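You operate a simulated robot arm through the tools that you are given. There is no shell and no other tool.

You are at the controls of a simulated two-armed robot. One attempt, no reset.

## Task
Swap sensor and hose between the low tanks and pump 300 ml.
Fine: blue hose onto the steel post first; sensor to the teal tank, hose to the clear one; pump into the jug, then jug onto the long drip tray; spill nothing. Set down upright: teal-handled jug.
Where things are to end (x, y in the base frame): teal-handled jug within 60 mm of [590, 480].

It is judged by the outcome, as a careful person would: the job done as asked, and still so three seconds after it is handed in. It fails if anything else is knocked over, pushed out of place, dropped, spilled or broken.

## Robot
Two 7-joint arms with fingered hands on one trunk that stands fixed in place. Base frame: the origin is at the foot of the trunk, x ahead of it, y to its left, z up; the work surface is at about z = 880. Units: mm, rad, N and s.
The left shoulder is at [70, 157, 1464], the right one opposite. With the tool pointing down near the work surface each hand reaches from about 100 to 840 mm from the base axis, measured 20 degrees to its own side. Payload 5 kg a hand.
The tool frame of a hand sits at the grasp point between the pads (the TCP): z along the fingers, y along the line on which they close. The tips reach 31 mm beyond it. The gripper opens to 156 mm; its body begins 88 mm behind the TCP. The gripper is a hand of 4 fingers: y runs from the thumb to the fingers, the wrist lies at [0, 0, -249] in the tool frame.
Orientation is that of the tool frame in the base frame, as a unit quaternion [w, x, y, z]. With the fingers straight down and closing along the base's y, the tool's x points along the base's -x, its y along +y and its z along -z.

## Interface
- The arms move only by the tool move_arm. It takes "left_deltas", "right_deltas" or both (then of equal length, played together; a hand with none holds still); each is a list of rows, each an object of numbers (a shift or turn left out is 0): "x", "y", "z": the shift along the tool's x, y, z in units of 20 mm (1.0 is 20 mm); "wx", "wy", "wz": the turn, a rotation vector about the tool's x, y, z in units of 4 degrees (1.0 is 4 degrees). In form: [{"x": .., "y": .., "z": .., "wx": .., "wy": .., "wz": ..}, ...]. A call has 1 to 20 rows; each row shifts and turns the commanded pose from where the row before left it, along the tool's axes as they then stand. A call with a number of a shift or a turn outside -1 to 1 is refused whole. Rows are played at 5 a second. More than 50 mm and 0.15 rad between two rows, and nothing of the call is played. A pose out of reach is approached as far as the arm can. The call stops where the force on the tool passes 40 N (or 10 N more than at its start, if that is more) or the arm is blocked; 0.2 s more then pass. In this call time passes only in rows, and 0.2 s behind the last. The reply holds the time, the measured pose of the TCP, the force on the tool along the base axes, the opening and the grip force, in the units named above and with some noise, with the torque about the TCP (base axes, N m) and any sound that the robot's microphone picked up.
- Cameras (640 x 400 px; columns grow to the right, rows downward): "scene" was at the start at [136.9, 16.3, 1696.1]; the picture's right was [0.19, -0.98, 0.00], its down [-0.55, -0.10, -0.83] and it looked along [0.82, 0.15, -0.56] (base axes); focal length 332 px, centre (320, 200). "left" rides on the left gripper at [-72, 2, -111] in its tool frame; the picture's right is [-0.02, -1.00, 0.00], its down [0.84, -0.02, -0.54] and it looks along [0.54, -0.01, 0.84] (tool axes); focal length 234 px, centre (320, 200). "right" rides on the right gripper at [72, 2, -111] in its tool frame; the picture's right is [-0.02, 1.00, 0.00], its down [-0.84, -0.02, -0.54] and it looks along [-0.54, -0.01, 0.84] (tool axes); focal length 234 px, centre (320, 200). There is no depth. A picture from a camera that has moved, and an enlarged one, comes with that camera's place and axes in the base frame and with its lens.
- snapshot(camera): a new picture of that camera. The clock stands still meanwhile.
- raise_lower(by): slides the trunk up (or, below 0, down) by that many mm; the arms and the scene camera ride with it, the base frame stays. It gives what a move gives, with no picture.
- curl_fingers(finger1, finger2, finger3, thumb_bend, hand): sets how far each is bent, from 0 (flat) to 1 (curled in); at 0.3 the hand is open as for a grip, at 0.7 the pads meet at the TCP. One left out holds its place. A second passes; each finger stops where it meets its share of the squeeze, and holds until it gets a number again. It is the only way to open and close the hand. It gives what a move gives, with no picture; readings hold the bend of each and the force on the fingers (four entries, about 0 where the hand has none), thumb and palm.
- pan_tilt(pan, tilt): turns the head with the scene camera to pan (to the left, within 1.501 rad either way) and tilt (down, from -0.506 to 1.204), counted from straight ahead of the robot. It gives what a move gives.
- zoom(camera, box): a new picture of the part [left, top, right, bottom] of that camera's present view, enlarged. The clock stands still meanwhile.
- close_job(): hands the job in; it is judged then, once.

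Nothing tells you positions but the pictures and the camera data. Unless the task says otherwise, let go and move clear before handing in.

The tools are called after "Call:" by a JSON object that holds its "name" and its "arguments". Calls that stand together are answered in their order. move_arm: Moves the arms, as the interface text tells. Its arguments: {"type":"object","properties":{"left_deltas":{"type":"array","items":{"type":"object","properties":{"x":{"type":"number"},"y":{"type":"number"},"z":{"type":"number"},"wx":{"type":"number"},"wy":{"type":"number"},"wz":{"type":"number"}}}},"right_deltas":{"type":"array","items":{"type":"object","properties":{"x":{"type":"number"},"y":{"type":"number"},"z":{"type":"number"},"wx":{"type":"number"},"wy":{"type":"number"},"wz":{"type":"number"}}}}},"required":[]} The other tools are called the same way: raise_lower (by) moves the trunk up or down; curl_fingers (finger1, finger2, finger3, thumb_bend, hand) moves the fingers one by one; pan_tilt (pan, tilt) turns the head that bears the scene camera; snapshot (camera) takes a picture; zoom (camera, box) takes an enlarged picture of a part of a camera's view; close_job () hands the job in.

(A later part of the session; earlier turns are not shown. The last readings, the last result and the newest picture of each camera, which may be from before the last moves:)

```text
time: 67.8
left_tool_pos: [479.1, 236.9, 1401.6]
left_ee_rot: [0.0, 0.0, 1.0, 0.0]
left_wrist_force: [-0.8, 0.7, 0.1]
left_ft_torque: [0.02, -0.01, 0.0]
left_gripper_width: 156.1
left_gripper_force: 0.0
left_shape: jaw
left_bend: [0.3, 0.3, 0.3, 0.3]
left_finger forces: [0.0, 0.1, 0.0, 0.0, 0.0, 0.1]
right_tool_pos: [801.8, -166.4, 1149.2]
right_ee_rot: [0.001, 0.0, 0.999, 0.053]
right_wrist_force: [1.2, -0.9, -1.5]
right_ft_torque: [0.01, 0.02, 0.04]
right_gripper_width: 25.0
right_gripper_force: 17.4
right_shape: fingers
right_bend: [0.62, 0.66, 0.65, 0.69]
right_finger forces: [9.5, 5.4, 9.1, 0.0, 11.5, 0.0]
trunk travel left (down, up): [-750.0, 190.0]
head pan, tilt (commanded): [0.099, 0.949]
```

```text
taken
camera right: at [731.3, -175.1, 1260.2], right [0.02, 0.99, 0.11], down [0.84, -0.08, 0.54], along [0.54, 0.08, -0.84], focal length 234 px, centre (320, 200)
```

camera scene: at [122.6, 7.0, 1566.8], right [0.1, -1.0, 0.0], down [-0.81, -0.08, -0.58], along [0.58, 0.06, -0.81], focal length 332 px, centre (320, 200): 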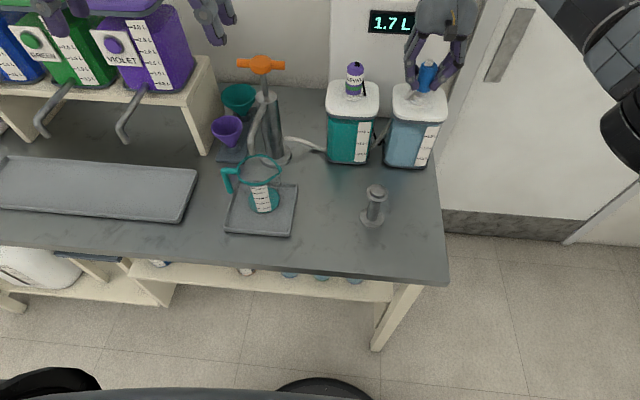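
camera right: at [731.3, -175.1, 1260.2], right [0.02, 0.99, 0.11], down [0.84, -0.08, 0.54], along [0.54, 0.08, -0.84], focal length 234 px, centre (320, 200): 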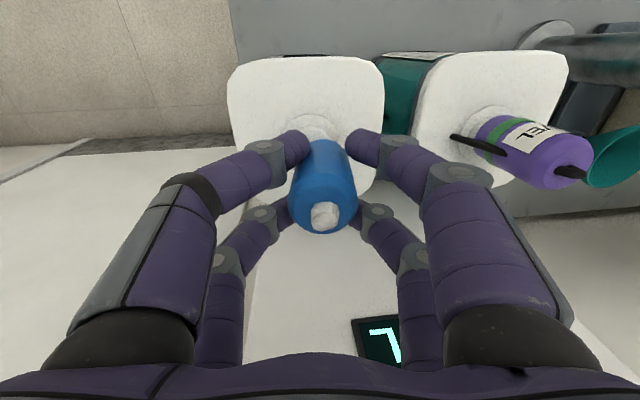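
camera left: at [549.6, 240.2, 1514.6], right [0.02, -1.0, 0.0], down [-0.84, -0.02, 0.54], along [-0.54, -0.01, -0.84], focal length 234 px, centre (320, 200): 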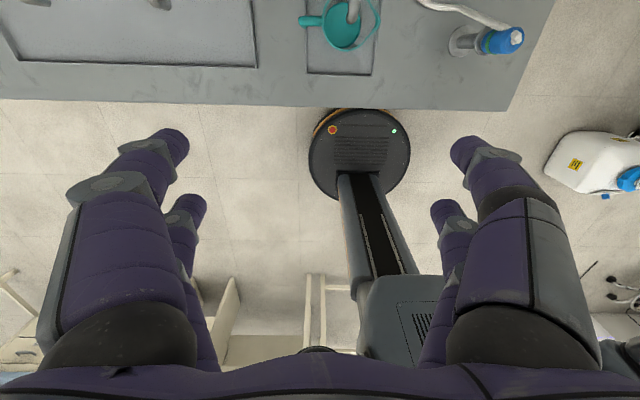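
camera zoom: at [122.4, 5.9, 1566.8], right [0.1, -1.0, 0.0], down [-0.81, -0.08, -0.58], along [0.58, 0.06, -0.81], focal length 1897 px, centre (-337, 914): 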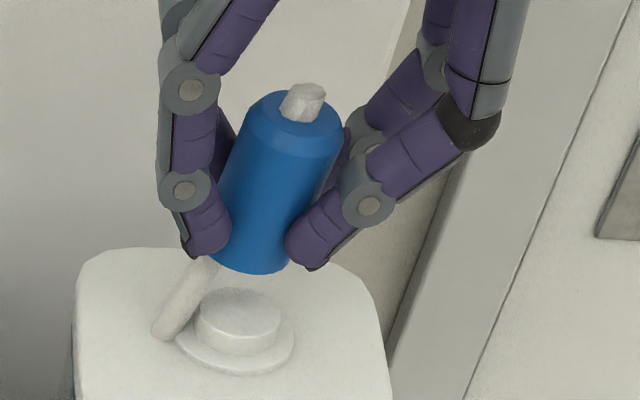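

Call:
{"name": "zoom", "arguments": {"camera": "scene", "box": [420, 48, 452, 96]}}

Call:
{"name": "zoom", "arguments": {"camera": "right", "box": [280, 90, 380, 240]}}

```text
8.33 times, centred on (436, 72) of scene
camera zoom: at [122.4, 5.9, 1566.8], right [0.1, -1.0, 0.0], down [-0.81, -0.08, -0.58], along [0.58, 0.06, -0.81], focal length 2767 px, centre (-647, 1267)
```

zoom: 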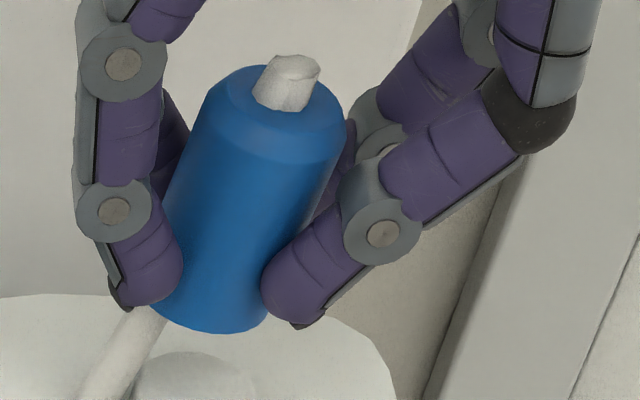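

```text
2.67 times, centred on (330, 165) of right
camera zoom: at [731.3, -175.1, 1260.2], right [0.02, 0.99, 0.11], down [0.84, -0.08, 0.54], along [0.54, 0.08, -0.84], focal length 624 px, centre (293, 293)
```

zoom: 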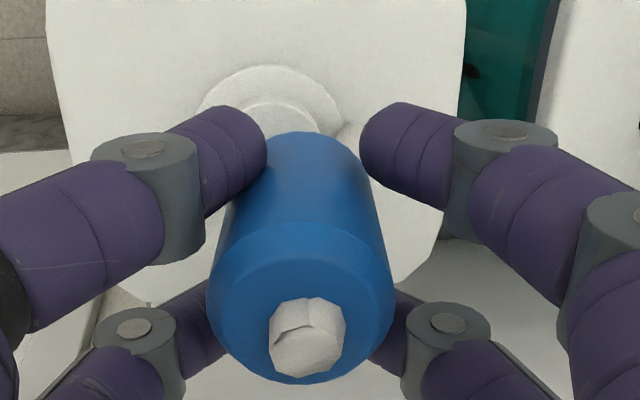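

Comparing both cameras, I over-corrected; the upright pose lies at roughly 2.5 degrees of roll. I roll back part of the way and measure again.

Call:
{"name": "move_arm", "arguments": {"right_deltas": [{"wx": 0.45}, {"wx": 0.45}]}}

Call:
{"name": "zoom", "arguments": {"camera": "scene", "box": [420, 48, 452, 96]}}

Call:
{"name": "zoom", "arguments": {"camera": "right", "box": [280, 90, 380, 240]}}

Call:
{"name": "zoom", "arguments": {"camera": "scene", "box": [340, 50, 372, 98]}}

```text
time: 68.5
left_tool_pos: [479.0, 239.2, 1402.2]
left_ee_rot: [-0.001, 0.0, 1.0, 0.0]
left_wrist_force: [-0.3, 0.8, -0.2]
left_ft_torque: [0.0, -0.02, 0.02]
left_gripper_width: 156.0
left_gripper_force: 0.1
left_shape: jaw
left_bend: [0.3, 0.3, 0.3, 0.3]
left_finger forces: [0.0, 0.1, 0.1, 0.0, 0.0, 0.1]
right_tool_pos: [802.3, -165.7, 1148.4]
right_ee_rot: [-0.001, 0.0, 1.0, 0.021]
right_wrist_force: [0.4, -0.3, -0.4]
right_ft_torque: [0.02, -0.01, -0.01]
right_gripper_width: 24.8
right_gripper_force: 17.3
right_shape: fingers
right_bend: [0.62, 0.66, 0.65, 0.69]
right_finger forces: [9.5, 5.3, 9.1, 0.1, 11.5, 0.0]
trunk travel left (down, up): [-750.0, 190.0]
head pan, tilt (commanded): [0.099, 0.949]
```

```text
8.33 times, centred on (436, 72) of scene
camera zoom: at [122.3, 7.1, 1566.8], right [0.1, -1.0, 0.0], down [-0.81, -0.08, -0.58], along [0.58, 0.06, -0.81], focal length 2767 px, centre (-647, 1267)
```

zoom: 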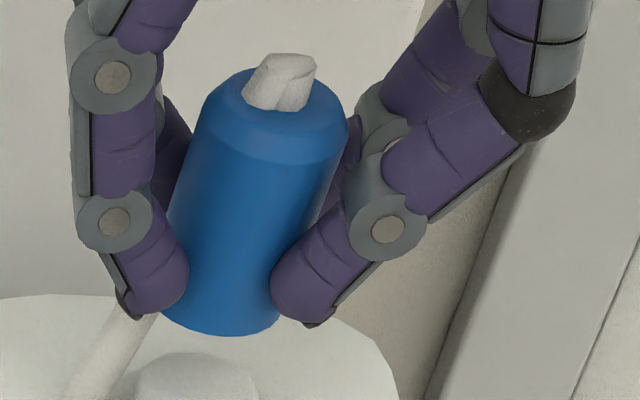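

```text
2.67 times, centred on (330, 165) of right
camera zoom: at [730.7, -167.6, 1260.8], right [0.02, 1.0, 0.04], down [0.84, -0.04, 0.54], along [0.54, 0.02, -0.84], focal length 624 px, centre (293, 293)
```

zoom: 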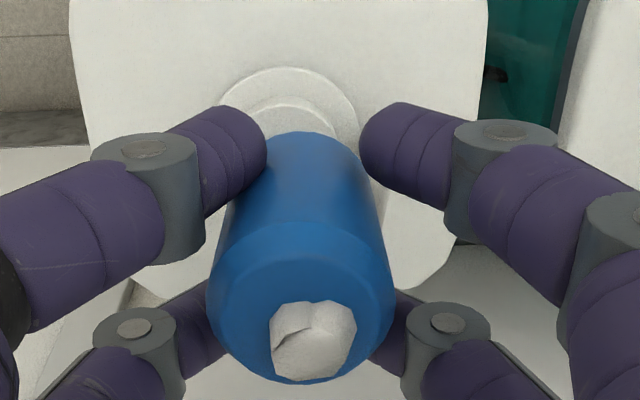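

```text
8.33 times, centred on (356, 74) of scene
camera zoom: at [122.3, 7.1, 1566.8], right [0.1, -1.0, 0.0], down [-0.81, -0.08, -0.58], along [0.58, 0.06, -0.81], focal length 2767 px, centre (20, 1250)
```

zoom: 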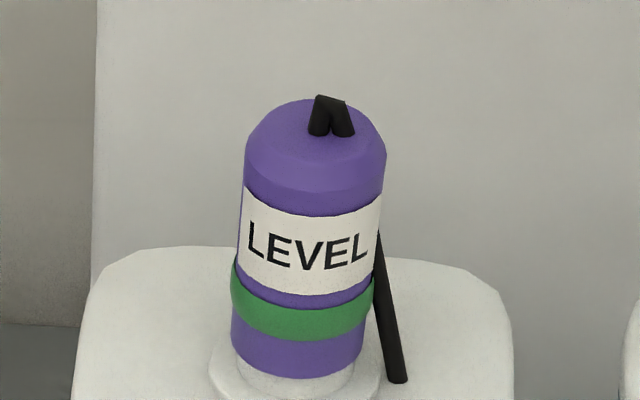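

The cap now measures upright. I shift 1.5 mm toward -y and lower it gently onto the clear tank's spigot.

Call:
{"name": "move_arm", "arguments": {"right_deltas": [{"y": -0.08, "z": 0.2}, {"z": 0.3}, {"z": 0.2}]}}

Call:
{"name": "zoom", "arguments": {"camera": "scene", "box": [410, 52, 460, 112]}}

Call:
{"name": "zoom", "arguments": {"camera": "right", "box": [280, 90, 380, 240]}}

```text
time: 69.2
left_tool_pos: [478.3, 239.2, 1403.3]
left_ee_rot: [0.0, 0.0, 1.0, 0.0]
left_wrist_force: [0.0, 0.8, -1.0]
left_ft_torque: [-0.02, 0.01, 0.02]
left_gripper_width: 155.7
left_gripper_force: 0.0
left_shape: jaw
left_bend: [0.3, 0.3, 0.3, 0.3]
left_finger forces: [0.0, 0.0, 0.1, 0.0, 0.0, 0.0]
right_tool_pos: [801.4, -165.7, 1135.9]
right_ee_rot: [0.001, 0.0, 1.0, 0.021]
right_wrist_force: [0.0, 0.9, -1.0]
right_ft_torque: [-0.02, 0.01, -0.02]
right_gripper_width: 24.8
right_gripper_force: 17.0
right_shape: fingers
right_bend: [0.62, 0.66, 0.65, 0.69]
right_finger forces: [9.5, 5.4, 8.9, 0.0, 11.4, 0.0]
trunk travel left (down, up): [-750.0, 190.0]
head pan, tilt (commanded): [0.099, 0.949]
```

```text
6.67 times, centred on (435, 82) of scene
camera zoom: at [122.3, 7.2, 1566.8], right [0.1, -1.0, 0.0], down [-0.81, -0.08, -0.58], along [0.58, 0.06, -0.81], focal length 2214 px, centre (-447, 987)
```

zoom: 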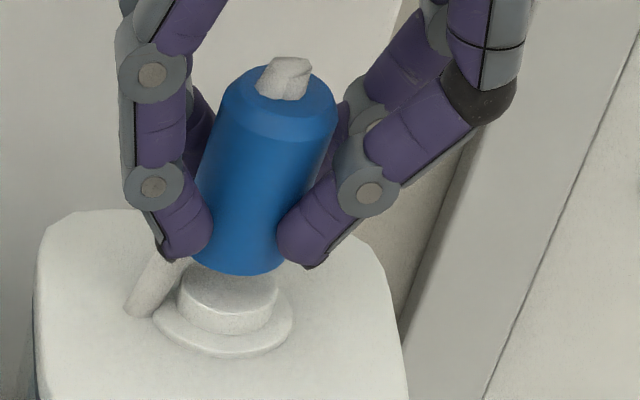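

```text
2.67 times, centred on (330, 165) of right
camera zoom: at [730.7, -167.8, 1247.6], right [0.02, 1.0, 0.04], down [0.84, -0.04, 0.54], along [0.54, 0.02, -0.84], focal length 624 px, centre (293, 293)
```

zoom: 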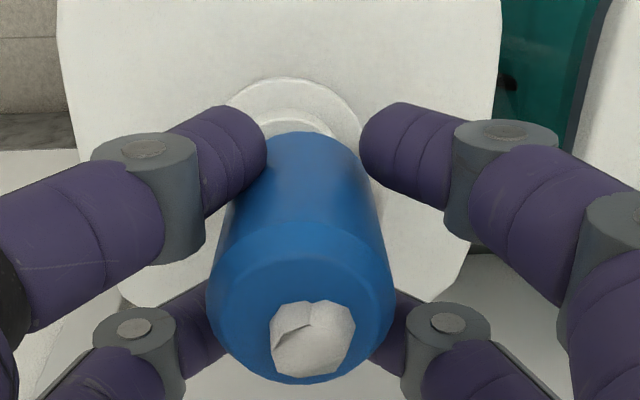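

Call:
{"name": "move_arm", "arguments": {"right_deltas": [{"z": 0.2, "y": -0.03}, {"z": 0.2}]}}

Call:
{"name": "zoom", "arguments": {"camera": "scene", "box": [410, 52, 460, 112]}}

```text
time: 69.8
left_tool_pos: [480.2, 239.3, 1402.5]
left_ee_rot: [0.0, 0.0, 1.0, 0.001]
left_wrist_force: [0.3, 0.3, -0.5]
left_ft_torque: [-0.03, -0.02, 0.02]
left_gripper_width: 155.9
left_gripper_force: 0.0
left_shape: jaw
left_bend: [0.3, 0.3, 0.3, 0.3]
left_finger forces: [0.1, 0.0, 0.0, 0.1, 0.0, 0.0]
right_tool_pos: [801.2, -166.2, 1128.7]
right_ee_rot: [0.0, 0.0, 1.0, 0.021]
right_wrist_force: [-0.9, 1.0, -1.5]
right_ft_torque: [0.03, -0.02, -0.01]
right_gripper_width: 24.7
right_gripper_force: 18.0
right_shape: fingers
right_bend: [0.62, 0.66, 0.65, 0.69]
right_finger forces: [9.6, 5.4, 9.0, 0.0, 11.3, 0.0]
trunk travel left (down, up): [-750.0, 190.0]
head pan, tilt (commanded): [0.099, 0.949]
```

```text
6.67 times, centred on (435, 82) of scene
camera zoom: at [122.4, 7.0, 1566.8], right [0.1, -1.0, 0.0], down [-0.81, -0.08, -0.58], along [0.58, 0.06, -0.81], focal length 2214 px, centre (-447, 987)
```

zoom: 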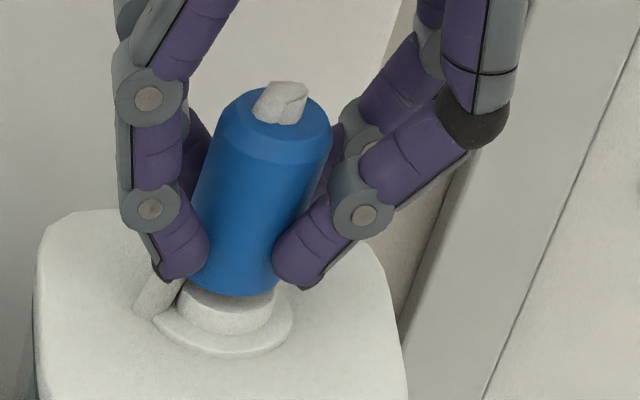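

Call:
{"name": "move_arm", "arguments": {"right_deltas": [{"z": 0.15}, {"z": 0.15}]}}

Call:
{"name": "zoom", "arguments": {"camera": "scene", "box": [410, 52, 460, 112]}}

```text
time: 70.5
left_tool_pos: [478.2, 240.2, 1402.5]
left_ee_rot: [0.001, 0.0, 1.0, 0.0]
left_wrist_force: [0.2, 0.7, 0.6]
left_ft_torque: [0.01, -0.01, 0.01]
left_gripper_width: 155.7
left_gripper_force: 0.1
left_shape: jaw
left_bend: [0.3, 0.3, 0.3, 0.3]
left_finger forces: [0.0, 0.0, 0.0, 0.0, 0.1, 0.0]
right_tool_pos: [802.8, -166.1, 1122.1]
right_ee_rot: [0.0, 0.0, 1.0, 0.02]
right_wrist_force: [0.1, -0.8, -1.0]
right_ft_torque: [-0.02, 0.01, 0.02]
right_gripper_width: 24.7
right_gripper_force: 17.3
right_shape: fingers
right_bend: [0.62, 0.66, 0.65, 0.69]
right_finger forces: [9.5, 5.4, 9.0, 0.0, 11.4, 0.0]
trunk travel left (down, up): [-750.0, 190.0]
head pan, tilt (commanded): [0.099, 0.949]
```

```text
6.67 times, centred on (435, 82) of scene
camera zoom: at [122.5, 7.0, 1566.8], right [0.1, -1.0, 0.0], down [-0.81, -0.08, -0.58], along [0.58, 0.06, -0.81], focal length 2214 px, centre (-447, 987)
```

zoom: 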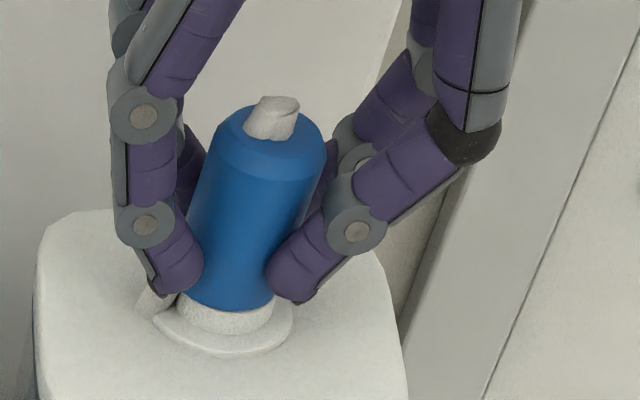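

Call:
{"name": "move_arm", "arguments": {"right_deltas": [{"z": 0.15}, {"z": 0.15}]}}

Call:
{"name": "zoom", "arguments": {"camera": "scene", "box": [410, 52, 460, 112]}}

```text
time: 71.0
left_tool_pos: [475.9, 238.8, 1403.9]
left_ee_rot: [0.0, 0.0, 1.0, 0.0]
left_wrist_force: [-0.7, -0.2, -0.4]
left_ft_torque: [0.01, -0.02, -0.01]
left_gripper_width: 155.8
left_gripper_force: 0.0
left_shape: jaw
left_bend: [0.3, 0.3, 0.3, 0.3]
left_finger forces: [0.0, 0.1, 0.0, 0.0, 0.1, 0.0]
right_tool_pos: [801.5, -166.2, 1117.8]
right_ee_rot: [0.001, 0.0, 1.0, 0.022]
right_wrist_force: [2.0, -1.9, 11.7]
right_ft_torque: [-0.25, 0.08, 0.02]
right_gripper_width: 24.9
right_gripper_force: 20.6
right_shape: fingers
right_bend: [0.62, 0.66, 0.65, 0.69]
right_finger forces: [10.1, 6.1, 10.8, 0.0, 14.6, 0.0]
trunk travel left (down, up): [-750.0, 190.0]
head pan, tilt (commanded): [0.099, 0.949]
```

```text
6.67 times, centred on (435, 82) of scene
camera zoom: at [120.7, 7.2, 1567.2], right [0.1, -1.0, 0.0], down [-0.81, -0.08, -0.58], along [0.58, 0.06, -0.81], focal length 2214 px, centre (-447, 987)
```

zoom: 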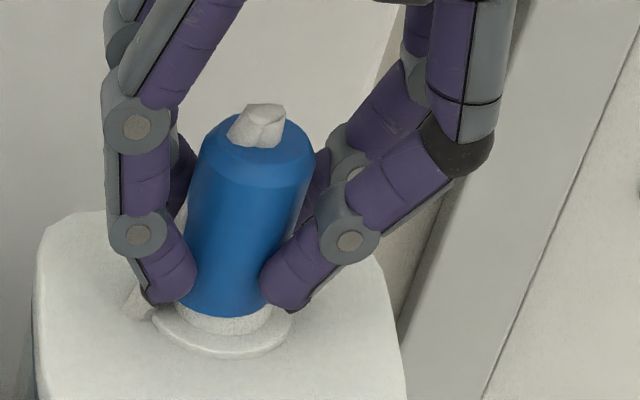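

Contact without the green ring: torque suggests the cap's rim rests on the spigot's (-x, -y) edge, so the cap is still too far toward +y and +x. I raise a little and re-measure.

Call:
{"name": "move_arm", "arguments": {"right_deltas": [{"z": -0.3}, {"z": -0.4}]}}

Call:
{"name": "zoom", "arguments": {"camera": "right", "box": [280, 90, 380, 240]}}

Call:
{"name": "zoom", "arguments": {"camera": "scene", "box": [410, 52, 460, 112]}}

```text
time: 71.7
left_tool_pos: [478.1, 239.5, 1402.4]
left_ee_rot: [0.0, 0.0, 1.0, 0.001]
left_wrist_force: [0.0, 0.1, -1.5]
left_ft_torque: [-0.02, 0.0, 0.01]
left_gripper_width: 155.7
left_gripper_force: 0.0
left_shape: jaw
left_bend: [0.3, 0.3, 0.3, 0.3]
left_finger forces: [0.1, 0.0, 0.0, 0.0, 0.0, 0.1]
right_tool_pos: [800.2, -166.6, 1129.0]
right_ee_rot: [-0.001, 0.0, 1.0, 0.022]
right_wrist_force: [-0.5, 0.1, -1.8]
right_ft_torque: [-0.02, 0.02, -0.01]
right_gripper_width: 23.1
right_gripper_force: 15.9
right_shape: fingers
right_bend: [0.62, 0.66, 0.65, 0.69]
right_finger forces: [8.5, 4.9, 10.5, 0.0, 7.8, 0.1]
trunk travel left (down, up): [-750.0, 190.0]
head pan, tilt (commanded): [0.099, 0.949]
```

```text
2.67 times, centred on (330, 165) of right
camera zoom: at [729.4, -169.1, 1240.2], right [0.02, 1.0, 0.04], down [0.84, -0.04, 0.54], along [0.54, 0.02, -0.84], focal length 624 px, centre (293, 293)
```

zoom: 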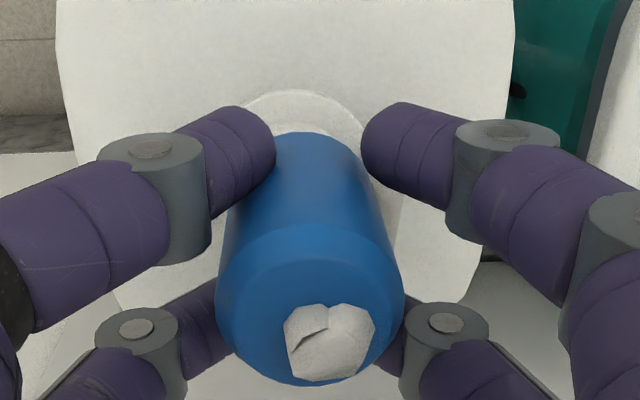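

```text
6.67 times, centred on (435, 82) of scene
camera zoom: at [121.7, 7.0, 1566.7], right [0.1, -0.99, 0.0], down [-0.81, -0.08, -0.58], along [0.58, 0.06, -0.81], focal length 2214 px, centre (-447, 987)
```

zoom: 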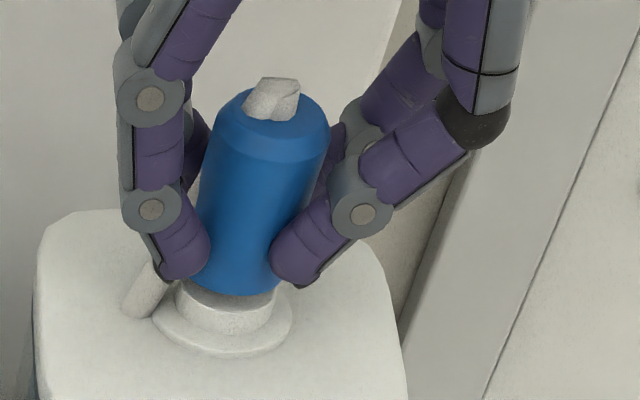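

Call:
{"name": "zoom", "arguments": {"camera": "scene", "box": [418, 85, 450, 110]}}

Call:
{"name": "zoom", "arguments": {"camera": "right", "box": [305, 115, 350, 150]}}

```text
16.00 times, centred on (434, 98) of scene
camera zoom: at [121.7, 7.0, 1566.7], right [0.1, -0.99, 0.0], down [-0.81, -0.08, -0.58], along [0.58, 0.06, -0.81], focal length 5313 px, centre (-1504, 1840)
```

zoom: 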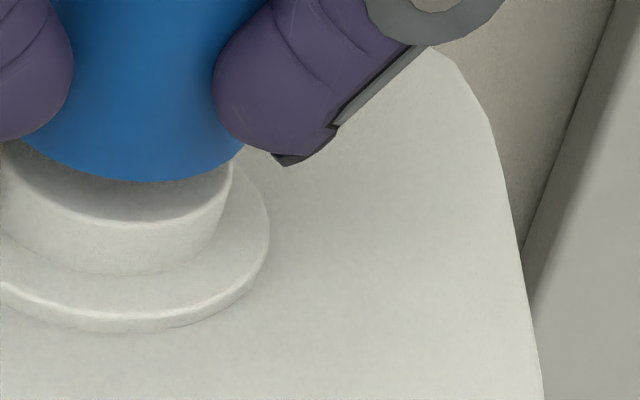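

```text
11.43 times, centred on (328, 132) of right
camera zoom: at [729.4, -169.1, 1240.2], right [0.02, 1.0, 0.04], down [0.84, -0.04, 0.54], along [0.54, 0.02, -0.84], focal length 2676 px, centre (234, 971)
```

zoom: 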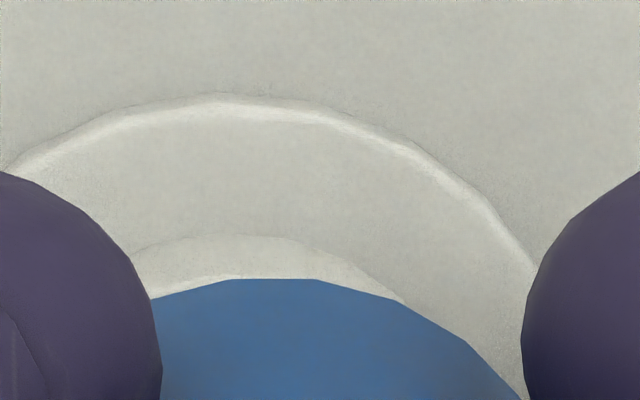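

Now I understand: the caps sit on top of the spigot face and latch when aligned. Both views put this cap about 2.5 mm too far in +x and 2 mm in +y; I correct that and level it by one degree, then approach again.

Call:
{"name": "move_arm", "arguments": {"right_deltas": [{"wx": 0.28, "x": 0.06}, {"x": 0.06, "y": -0.06}, {"z": 0.2}]}}

Call:
{"name": "zoom", "arguments": {"camera": "scene", "box": [418, 80, 450, 110]}}

Call:
{"name": "zoom", "arguments": {"camera": "right", "box": [305, 115, 350, 150]}}

```text
time: 72.5
left_tool_pos: [478.4, 239.6, 1402.4]
left_ee_rot: [0.0, 0.0, 1.0, -0.001]
left_wrist_force: [-0.6, -0.1, 0.3]
left_ft_torque: [-0.01, -0.01, 0.03]
left_gripper_width: 155.8
left_gripper_force: 0.0
left_shape: jaw
left_bend: [0.3, 0.3, 0.3, 0.3]
left_finger forces: [0.0, 0.0, 0.0, 0.0, 0.1, 0.0]
right_tool_pos: [800.1, -167.0, 1124.7]
right_ee_rot: [0.0, 0.0, 1.0, 0.012]
right_wrist_force: [-0.4, 0.4, -0.7]
right_ft_torque: [0.03, 0.01, 0.01]
right_gripper_width: 23.2
right_gripper_force: 16.1
right_shape: fingers
right_bend: [0.62, 0.66, 0.65, 0.69]
right_finger forces: [8.4, 5.0, 10.4, 0.1, 7.8, 0.0]
trunk travel left (down, up): [-750.0, 190.0]
head pan, tilt (commanded): [0.099, 0.949]
```

```text
13.33 times, centred on (434, 95) of scene
camera zoom: at [122.5, 6.8, 1566.8], right [0.1, -1.0, 0.0], down [-0.81, -0.08, -0.58], along [0.58, 0.06, -0.81], focal length 4427 px, centre (-1200, 1600)
```

zoom: 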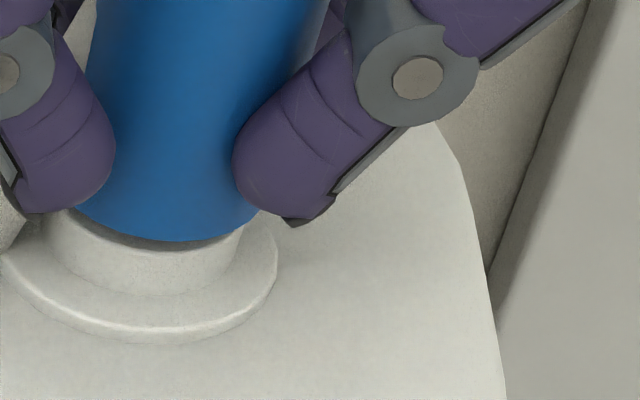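

```text
11.43 times, centred on (328, 132) of right
camera zoom: at [728.3, -167.7, 1236.2], right [0.02, 1.0, 0.02], down [0.84, -0.03, 0.54], along [0.54, 0.01, -0.84], focal length 2676 px, centre (234, 971)
```

zoom: 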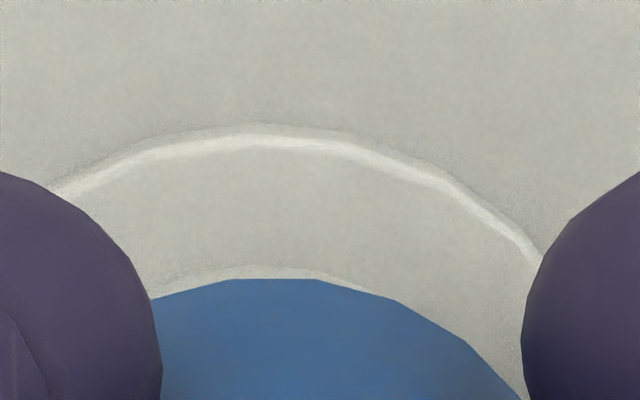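

Call:
{"name": "move_arm", "arguments": {"right_deltas": [{"x": 0.05, "y": 0.02, "z": 0.1}, {"z": 0.12}]}}

Call:
{"name": "zoom", "arguments": {"camera": "scene", "box": [410, 60, 460, 112]}}

```text
time: 73.0
left_tool_pos: [479.8, 238.1, 1401.4]
left_ee_rot: [-0.001, 0.0, 1.0, 0.0]
left_wrist_force: [0.4, -0.5, 0.1]
left_ft_torque: [0.06, 0.02, -0.01]
left_gripper_width: 155.9
left_gripper_force: 0.0
left_shape: jaw
left_bend: [0.3, 0.3, 0.3, 0.3]
left_finger forces: [0.1, 0.1, 0.0, 0.0, 0.1, 0.0]
right_tool_pos: [798.2, -167.0, 1120.2]
right_ee_rot: [0.0, 0.0, 1.0, 0.011]
right_wrist_force: [0.7, -0.4, -1.2]
right_ft_torque: [0.01, 0.0, -0.01]
right_gripper_width: 23.1
right_gripper_force: 15.9
right_shape: fingers
right_bend: [0.62, 0.66, 0.65, 0.69]
right_finger forces: [8.5, 5.0, 10.5, 0.0, 7.8, 0.0]
trunk travel left (down, up): [-750.0, 190.0]
head pan, tilt (commanded): [0.099, 0.949]
```

```text
7.69 times, centred on (435, 86) of scene
camera zoom: at [122.5, 6.9, 1566.8], right [0.1, -1.0, 0.0], down [-0.81, -0.08, -0.58], along [0.58, 0.06, -0.81], focal length 2554 px, centre (-565, 1077)
```

zoom: 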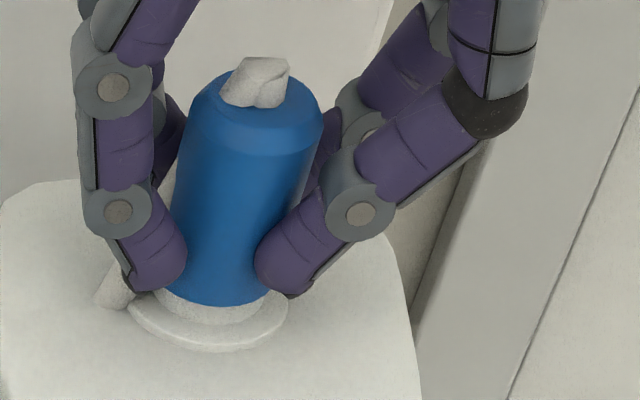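

Call:
{"name": "move_arm", "arguments": {"right_deltas": [{"z": 0.1}, {"z": 0.1}]}}

Call:
{"name": "zoom", "arguments": {"camera": "scene", "box": [410, 60, 460, 112]}}

```text
time: 73.7
left_tool_pos: [477.7, 239.4, 1403.3]
left_ee_rot: [0.0, 0.001, 1.0, 0.0]
left_wrist_force: [1.0, 0.5, -0.1]
left_ft_torque: [0.0, 0.02, 0.01]
left_gripper_width: 156.0
left_gripper_force: 0.1
left_shape: jaw
left_bend: [0.3, 0.3, 0.3, 0.3]
left_finger forces: [0.1, 0.1, 0.1, 0.1, 0.1, 0.0]
right_tool_pos: [799.3, -165.7, 1118.6]
right_ee_rot: [0.0, 0.0, 1.0, 0.011]
right_wrist_force: [1.0, 0.0, 4.2]
right_ft_torque: [-0.01, 0.02, -0.03]
right_gripper_width: 22.9
right_gripper_force: 16.1
right_shape: fingers
right_bend: [0.62, 0.66, 0.65, 0.69]
right_finger forces: [8.6, 4.9, 11.0, 0.0, 7.8, 0.0]
trunk travel left (down, up): [-750.0, 190.0]
head pan, tilt (commanded): [0.099, 0.949]
```

```text
7.69 times, centred on (435, 86) of scene
camera zoom: at [121.4, 7.1, 1567.0], right [0.1, -1.0, 0.0], down [-0.81, -0.08, -0.58], along [0.58, 0.06, -0.81], focal length 2554 px, centre (-565, 1077)
```

zoom: 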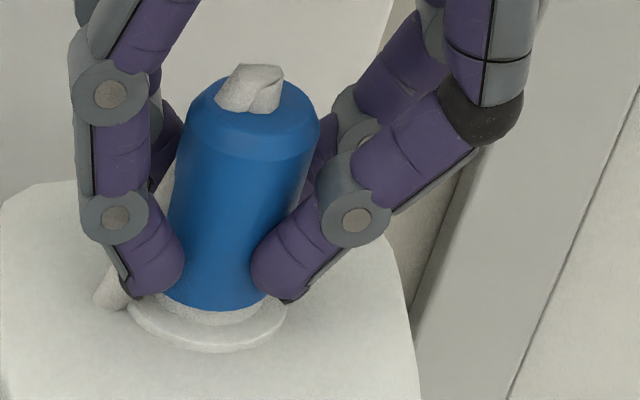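

Call:
{"name": "move_arm", "arguments": {"right_deltas": [{"z": 0.1}, {"z": 0.1}]}}

Call:
{"name": "zoom", "arguments": {"camera": "scene", "box": [410, 60, 460, 112]}}

Call:
{"name": "zoom", "arguments": {"camera": "right", "box": [280, 90, 380, 240]}}

```text
time: 74.2
left_tool_pos: [476.6, 240.0, 1403.3]
left_ee_rot: [0.001, 0.0, 1.0, 0.0]
left_wrist_force: [0.1, 0.4, 0.2]
left_ft_torque: [-0.03, 0.01, 0.01]
left_gripper_width: 155.9
left_gripper_force: 0.1
left_shape: jaw
left_bend: [0.3, 0.3, 0.3, 0.3]
left_finger forces: [0.1, 0.0, 0.0, 0.0, 0.0, 0.0]
right_tool_pos: [797.9, -167.4, 1114.7]
right_ee_rot: [0.002, 0.0, 1.0, 0.011]
right_wrist_force: [3.8, -2.2, 18.9]
right_ft_torque: [0.0, -0.09, -0.08]
right_gripper_width: 20.6
right_gripper_force: 17.2
right_shape: fingers
right_bend: [0.62, 0.68, 0.65, 0.71]
right_finger forces: [9.9, 3.5, 13.8, 0.0, 7.4, 0.0]
trunk travel left (down, up): [-750.0, 190.0]
head pan, tilt (commanded): [0.099, 0.949]
```

```text
7.69 times, centred on (435, 86) of scene
camera zoom: at [119.7, 7.6, 1567.3], right [0.1, -1.0, 0.0], down [-0.81, -0.08, -0.58], along [0.58, 0.06, -0.81], focal length 2554 px, centre (-565, 1077)
```

zoom: 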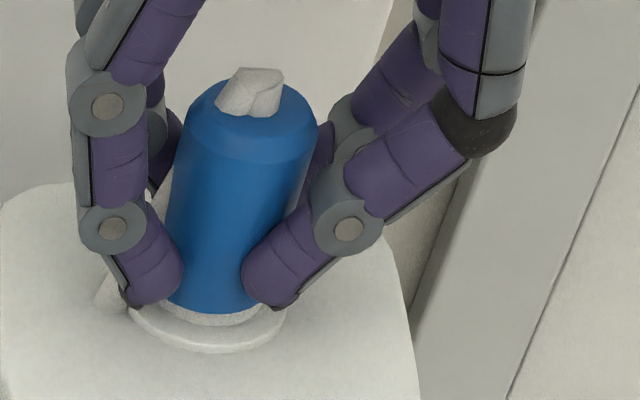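

```text
2.67 times, centred on (330, 165) of right
camera zoom: at [726.3, -166.2, 1226.9], right [0.02, 1.0, 0.02], down [0.84, -0.03, 0.55], along [0.55, 0.01, -0.84], focal length 624 px, centre (293, 293)
```

zoom: 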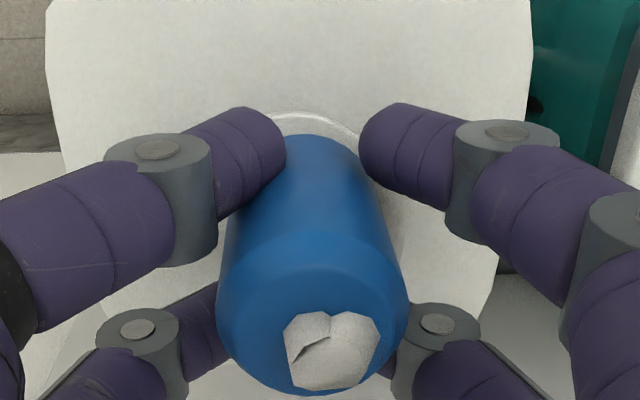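

The cap has crept sideways in my grip. It rests on the spigot now, so I ease the push, then relax the fingers to a close cage around it so it can stand flat and be re-centred.

Call:
{"name": "move_arm", "arguments": {"right_deltas": [{"z": -0.12}]}}

Call:
{"name": "curl_fingers", "arguments": {"hand": "right", "finger1": 0.61, "finger2": 0.65, "finger3": 0.63, "thumb_bend": 0.67}}

Call:
{"name": "zoom", "arguments": {"camera": "scene", "box": [410, 60, 460, 112]}}

Call:
{"name": "snapshot", "arguments": {"camera": "right"}}

```text
time: 74.7
left_tool_pos: [477.0, 239.4, 1403.9]
left_ee_rot: [0.001, 0.0, 1.0, 0.0]
left_wrist_force: [0.1, 0.8, -0.3]
left_ft_torque: [-0.03, -0.01, 0.0]
left_gripper_width: 156.1
left_gripper_force: 0.0
left_shape: jaw
left_bend: [0.3, 0.3, 0.3, 0.3]
left_finger forces: [0.1, 0.0, 0.0, 0.0, 0.1, 0.1]
right_tool_pos: [797.8, -165.7, 1115.8]
right_ee_rot: [0.001, 0.0, 1.0, 0.011]
right_wrist_force: [-0.2, -1.3, 12.8]
right_ft_torque: [-0.04, -0.02, -0.06]
right_gripper_width: 20.3
right_gripper_force: 16.1
right_shape: fingers
right_bend: [0.62, 0.68, 0.65, 0.71]
right_finger forces: [9.5, 3.0, 12.4, 0.1, 8.2, 0.0]
trunk travel left (down, up): [-750.0, 190.0]
head pan, tilt (commanded): [0.099, 0.949]
```

```text
time: 75.7
left_tool_pos: [479.1, 238.6, 1402.2]
left_ee_rot: [0.0, 0.0, 1.0, 0.0]
left_wrist_force: [0.3, -0.1, 0.1]
left_ft_torque: [-0.01, 0.0, -0.01]
left_gripper_width: 156.2
left_gripper_force: 0.1
left_shape: jaw
left_bend: [0.3, 0.3, 0.3, 0.3]
left_finger forces: [0.0, 0.0, 0.1, 0.0, 0.0, 0.0]
right_tool_pos: [799.8, -165.4, 1114.3]
right_ee_rot: [0.001, 0.0, 1.0, 0.011]
right_wrist_force: [-0.7, -0.1, 0.0]
right_ft_torque: [-0.02, -0.04, 0.0]
right_gripper_width: 26.2
right_gripper_force: 0.3
right_shape: fingers
right_bend: [0.61, 0.65, 0.63, 0.67]
right_finger forces: [0.1, 0.0, 0.1, 0.0, 0.1, 0.0]
trunk travel left (down, up): [-750.0, 190.0]
head pan, tilt (commanded): [0.099, 0.949]
```

```text
7.69 times, centred on (435, 86) of scene
camera zoom: at [122.4, 7.0, 1566.8], right [0.1, -1.0, 0.0], down [-0.81, -0.08, -0.58], along [0.58, 0.06, -0.81], focal length 2554 px, centre (-565, 1077)
```

zoom: 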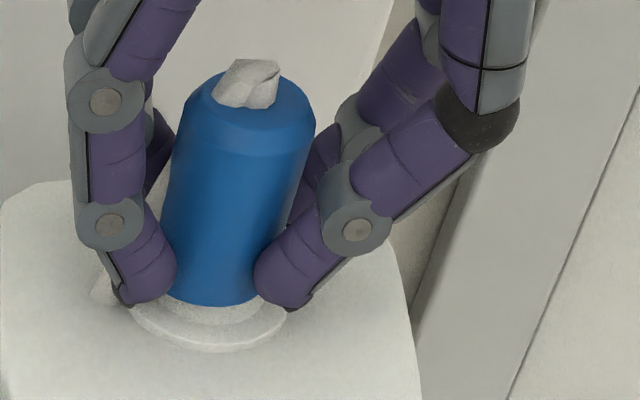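

```text
taken
camera right: at [728.7, -165.8, 1226.5], right [0.02, 1.0, 0.02], down [0.84, -0.03, 0.54], along [0.54, 0.01, -0.84], focal length 234 px, centre (320, 200)
```

right: 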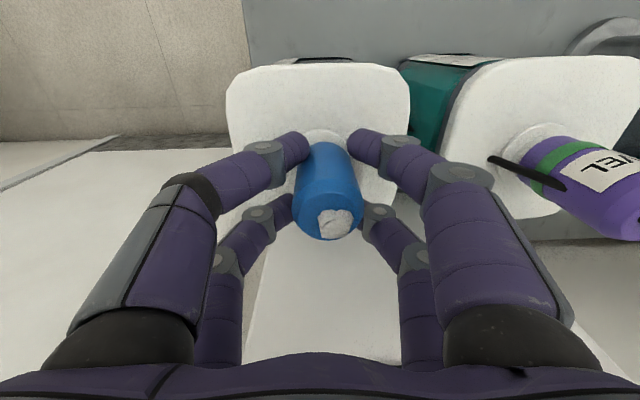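

The cap stands free in the cage, about 2.4 mm toward +y of centre. I widen the cage slightly, straighten and centre the hand over the spigot, then close evenly to nudge the cap into line.

Call:
{"name": "curl_fingers", "arguments": {"hand": "right", "finger1": 0.595, "finger2": 0.62, "finger3": 0.605, "thumb_bend": 0.62}}

Call:
{"name": "move_arm", "arguments": {"right_deltas": [{"wx": 0.16, "y": 0.04, "x": -0.03}, {"wx": 0.16, "y": 0.05, "x": -0.03}]}}

Call:
{"name": "snapshot", "arguments": {"camera": "right"}}

Call:
{"name": "zoom", "arguments": {"camera": "scene", "box": [410, 60, 460, 112]}}

```text
time: 76.7
left_tool_pos: [478.0, 239.5, 1402.3]
left_ee_rot: [0.001, 0.0, 1.0, 0.0]
left_wrist_force: [-0.2, -0.3, 0.3]
left_ft_torque: [0.0, 0.0, 0.0]
left_gripper_width: 156.0
left_gripper_force: 0.0
left_shape: jaw
left_bend: [0.3, 0.3, 0.3, 0.3]
left_finger forces: [0.0, 0.0, 0.1, 0.0, 0.1, 0.0]
right_tool_pos: [800.0, -165.5, 1114.7]
right_ee_rot: [0.0, 0.0, 1.0, 0.012]
right_wrist_force: [-0.5, -0.3, -0.4]
right_ft_torque: [0.03, 0.0, 0.02]
right_gripper_width: 38.9
right_gripper_force: 0.1
right_shape: fingers
right_bend: [0.59, 0.62, 0.6, 0.62]
right_finger forces: [0.0, 0.1, 0.1, 0.0, 0.0, 0.0]
trunk travel left (down, up): [-750.0, 190.0]
head pan, tilt (commanded): [0.099, 0.949]
```

```text
time: 77.2
left_tool_pos: [478.2, 240.7, 1403.2]
left_ee_rot: [0.0, 0.0, 1.0, -0.001]
left_wrist_force: [-0.1, -0.1, -0.6]
left_ft_torque: [-0.01, 0.01, 0.02]
left_gripper_width: 156.0
left_gripper_force: 0.2
left_shape: jaw
left_bend: [0.3, 0.3, 0.3, 0.3]
left_finger forces: [0.0, 0.1, 0.0, 0.0, 0.0, 0.0]
right_tool_pos: [801.1, -163.0, 1116.0]
right_ee_rot: [-0.001, -0.001, 1.0, 0.0]
right_wrist_force: [-0.3, 0.6, -0.1]
right_ft_torque: [-0.03, 0.0, -0.01]
right_gripper_width: 39.0
right_gripper_force: 0.0
right_shape: fingers
right_bend: [0.59, 0.62, 0.6, 0.62]
right_finger forces: [0.1, 0.1, 0.0, 0.1, 0.0, 0.0]
trunk travel left (down, up): [-750.0, 190.0]
head pan, tilt (commanded): [0.099, 0.949]
```

```text
taken
camera right: at [729.4, -160.6, 1227.2], right [0.02, 1.0, 0.0], down [0.84, -0.02, 0.54], along [0.54, -0.01, -0.84], focal length 234 px, centre (320, 200)
```

right: 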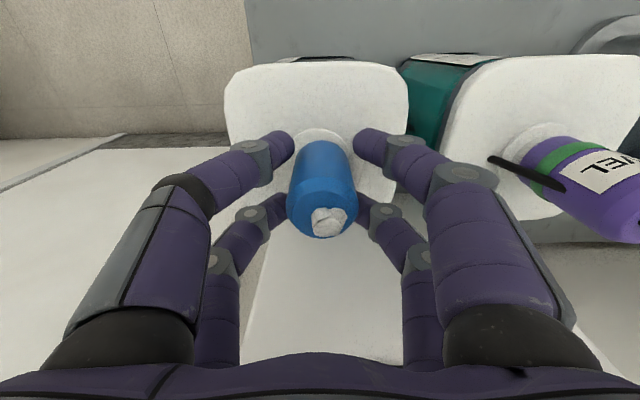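

```text
7.69 times, centred on (435, 86) of scene
camera zoom: at [122.2, 7.5, 1566.8], right [0.1, -1.0, 0.0], down [-0.81, -0.08, -0.58], along [0.58, 0.06, -0.81], focal length 2554 px, centre (-565, 1077)
```

zoom: 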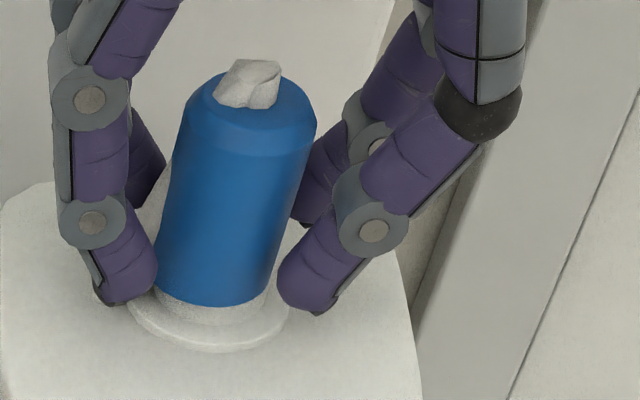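

The cap leans slightly, its -y rim still riding on the spigot edge. I bring the +y fingers in to nudge it toward -y.

Call:
{"name": "curl_fingers", "arguments": {"hand": "right", "finger1": 0.62, "finger3": 0.62}}

Call:
{"name": "zoom", "arguments": {"camera": "scene", "box": [410, 60, 460, 112]}}

Call:
{"name": "snapshot", "arguments": {"camera": "right"}}

```text
time: 78.2
left_tool_pos: [478.3, 239.4, 1402.6]
left_ee_rot: [0.0, 0.0, 1.0, 0.0]
left_wrist_force: [-0.3, 0.2, 0.6]
left_ft_torque: [0.04, 0.03, 0.01]
left_gripper_width: 155.9
left_gripper_force: 0.0
left_shape: jaw
left_bend: [0.3, 0.3, 0.3, 0.3]
left_finger forces: [0.1, 0.1, 0.1, 0.1, 0.0, 0.1]
right_tool_pos: [799.8, -163.9, 1115.8]
right_ee_rot: [0.0, 0.0, 1.0, 0.0]
right_wrist_force: [0.3, -0.4, 0.5]
right_ft_torque: [0.03, 0.01, 0.0]
right_gripper_width: 34.1
right_gripper_force: 0.0
right_shape: fingers
right_bend: [0.62, 0.62, 0.62, 0.62]
right_finger forces: [0.0, 0.1, 0.0, 0.1, 0.0, 0.1]
trunk travel left (down, up): [-750.0, 190.0]
head pan, tilt (commanded): [0.099, 0.949]
```

```text
7.69 times, centred on (435, 86) of scene
camera zoom: at [122.1, 7.0, 1566.8], right [0.1, -1.0, 0.0], down [-0.81, -0.08, -0.58], along [0.58, 0.06, -0.81], focal length 2554 px, centre (-565, 1077)
```

zoom: 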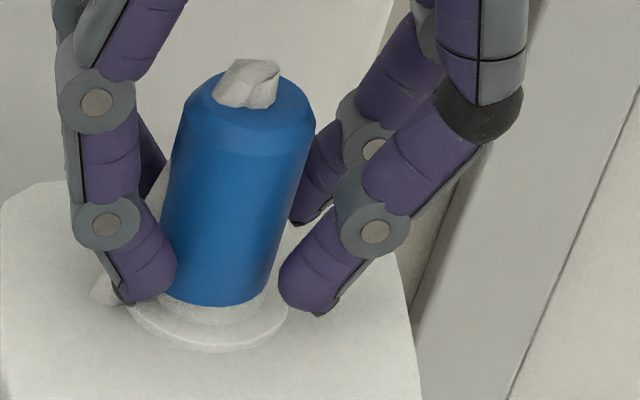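

```text
taken
camera right: at [729.3, -161.4, 1227.0], right [0.02, 1.0, 0.0], down [0.84, -0.02, 0.54], along [0.54, -0.01, -0.84], focal length 234 px, centre (320, 200)
```

right: 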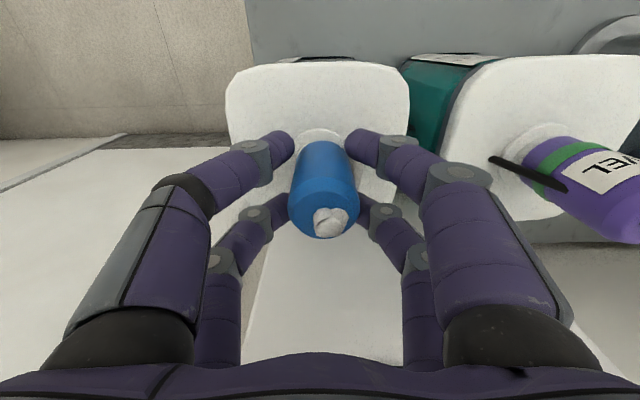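

Call:
{"name": "move_arm", "arguments": {"right_deltas": [{"y": -0.06}, {"y": -0.06}]}}

Call:
{"name": "zoom", "arguments": {"camera": "scene", "box": [410, 60, 460, 112]}}

```text
time: 78.8
left_tool_pos: [477.7, 238.5, 1402.2]
left_ee_rot: [0.0, 0.0, 1.0, 0.0]
left_wrist_force: [-0.2, -0.2, -0.8]
left_ft_torque: [0.02, -0.02, -0.02]
left_gripper_width: 155.8
left_gripper_force: 0.1
left_shape: jaw
left_bend: [0.3, 0.3, 0.3, 0.3]
left_finger forces: [0.0, 0.1, 0.0, 0.0, 0.0, 0.1]
right_tool_pos: [801.6, -166.5, 1115.5]
right_ee_rot: [0.0, 0.0, 1.0, 0.0]
right_wrist_force: [-0.3, 0.1, 0.1]
right_ft_torque: [-0.01, 0.0, 0.02]
right_gripper_width: 34.0
right_gripper_force: 0.2
right_shape: fingers
right_bend: [0.62, 0.62, 0.62, 0.62]
right_finger forces: [0.1, 0.0, 0.1, 0.0, 0.0, 0.0]
trunk travel left (down, up): [-750.0, 190.0]
head pan, tilt (commanded): [0.099, 0.949]
```

```text
7.69 times, centred on (435, 86) of scene
camera zoom: at [122.1, 7.0, 1566.8], right [0.1, -1.0, 0.0], down [-0.81, -0.08, -0.58], along [0.58, 0.06, -0.81], focal length 2554 px, centre (-565, 1077)
```

zoom: 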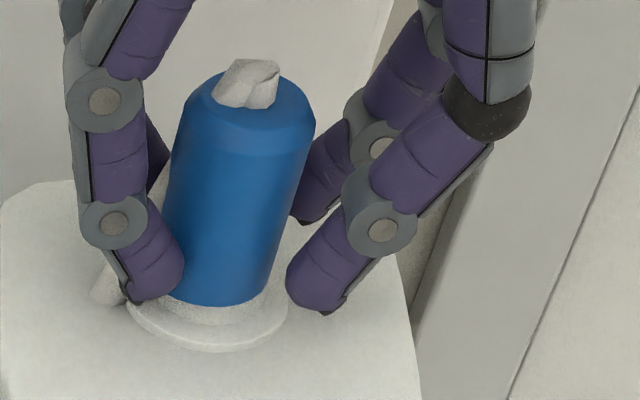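

Call:
{"name": "zoom", "arguments": {"camera": "scene", "box": [418, 85, 450, 110]}}

Call:
{"name": "zoom", "arguments": {"camera": "right", "box": [285, 110, 365, 170]}}

Call:
{"name": "zoom", "arguments": {"camera": "right", "box": [280, 170, 380, 250]}}

```text
16.00 times, centred on (434, 98) of scene
camera zoom: at [122.1, 7.0, 1566.8], right [0.1, -1.0, 0.0], down [-0.81, -0.08, -0.58], along [0.58, 0.06, -0.81], focal length 5313 px, centre (-1504, 1840)
```

zoom: 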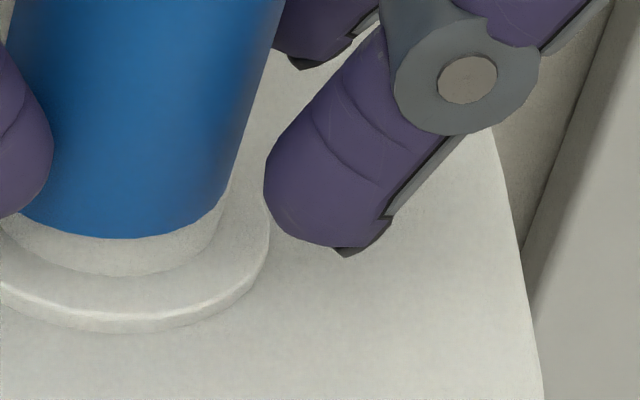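

```text
6.67 times, centred on (325, 140) of right
camera zoom: at [729.6, -163.5, 1227.3], right [0.02, 1.0, 0.0], down [0.84, -0.02, 0.54], along [0.54, -0.01, -0.84], focal length 1561 px, centre (287, 600)
```

zoom: 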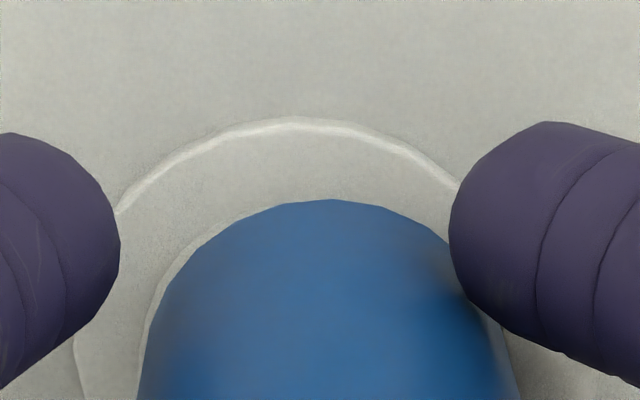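

```text
5.00 times, centred on (330, 210) of right
camera zoom: at [729.6, -163.5, 1227.3], right [0.02, 1.0, 0.0], down [0.84, -0.02, 0.54], along [0.54, -0.01, -0.84], focal length 1171 px, centre (270, 150)
```

zoom: 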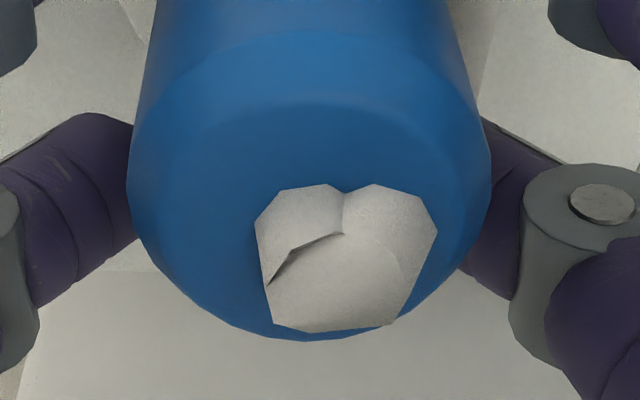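

Both cameras agree the cap stands about 3.2 mm too far toward +y, with the +y fingers just touching it. I push it gently in -y.

Call:
{"name": "move_arm", "arguments": {"right_deltas": [{"y": -0.06}, {"y": -0.06}]}}

Call:
{"name": "zoom", "arguments": {"camera": "scene", "box": [410, 60, 460, 112]}}

Call:
{"name": "zoom", "arguments": {"camera": "right", "box": [285, 110, 365, 170]}}

```text
time: 79.5
left_tool_pos: [478.9, 239.4, 1402.5]
left_ee_rot: [0.0, 0.0, 1.0, 0.0]
left_wrist_force: [-0.1, -0.2, -0.5]
left_ft_torque: [0.01, 0.0, 0.02]
left_gripper_width: 155.8
left_gripper_force: 0.0
left_shape: jaw
left_bend: [0.3, 0.3, 0.3, 0.3]
left_finger forces: [0.0, 0.0, 0.0, 0.1, 0.0, 0.0]
right_tool_pos: [800.2, -168.5, 1114.9]
right_ee_rot: [0.0, 0.001, 1.0, 0.001]
right_wrist_force: [-0.4, 0.5, 0.2]
right_ft_torque: [0.02, 0.0, 0.04]
right_gripper_width: 34.0
right_gripper_force: 0.5
right_shape: fingers
right_bend: [0.62, 0.62, 0.62, 0.62]
right_finger forces: [0.2, 0.0, 0.1, 0.0, 0.0, 0.0]
trunk travel left (down, up): [-750.0, 190.0]
head pan, tilt (commanded): [0.099, 0.949]
```

```text
7.69 times, centred on (435, 86) of scene
camera zoom: at [122.1, 6.9, 1566.8], right [0.1, -1.0, 0.0], down [-0.81, -0.08, -0.58], along [0.58, 0.06, -0.81], focal length 2554 px, centre (-565, 1077)
```

zoom: 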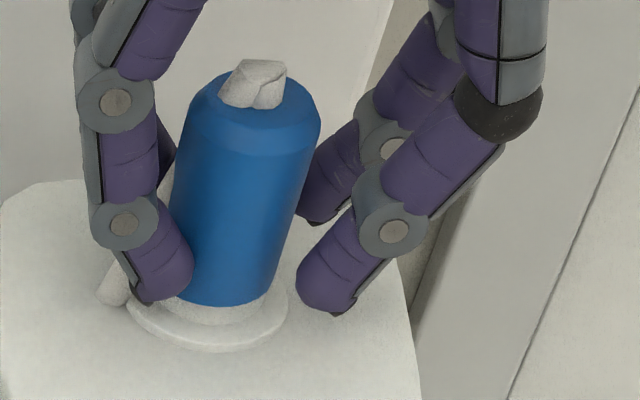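

```text
6.67 times, centred on (325, 140) of right
camera zoom: at [729.1, -166.4, 1227.5], right [0.02, 1.0, 0.0], down [0.84, -0.02, 0.54], along [0.54, -0.01, -0.84], focal length 1561 px, centre (287, 600)
```

zoom: 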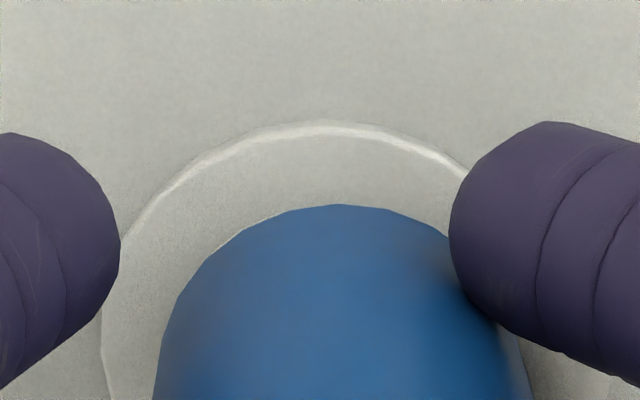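

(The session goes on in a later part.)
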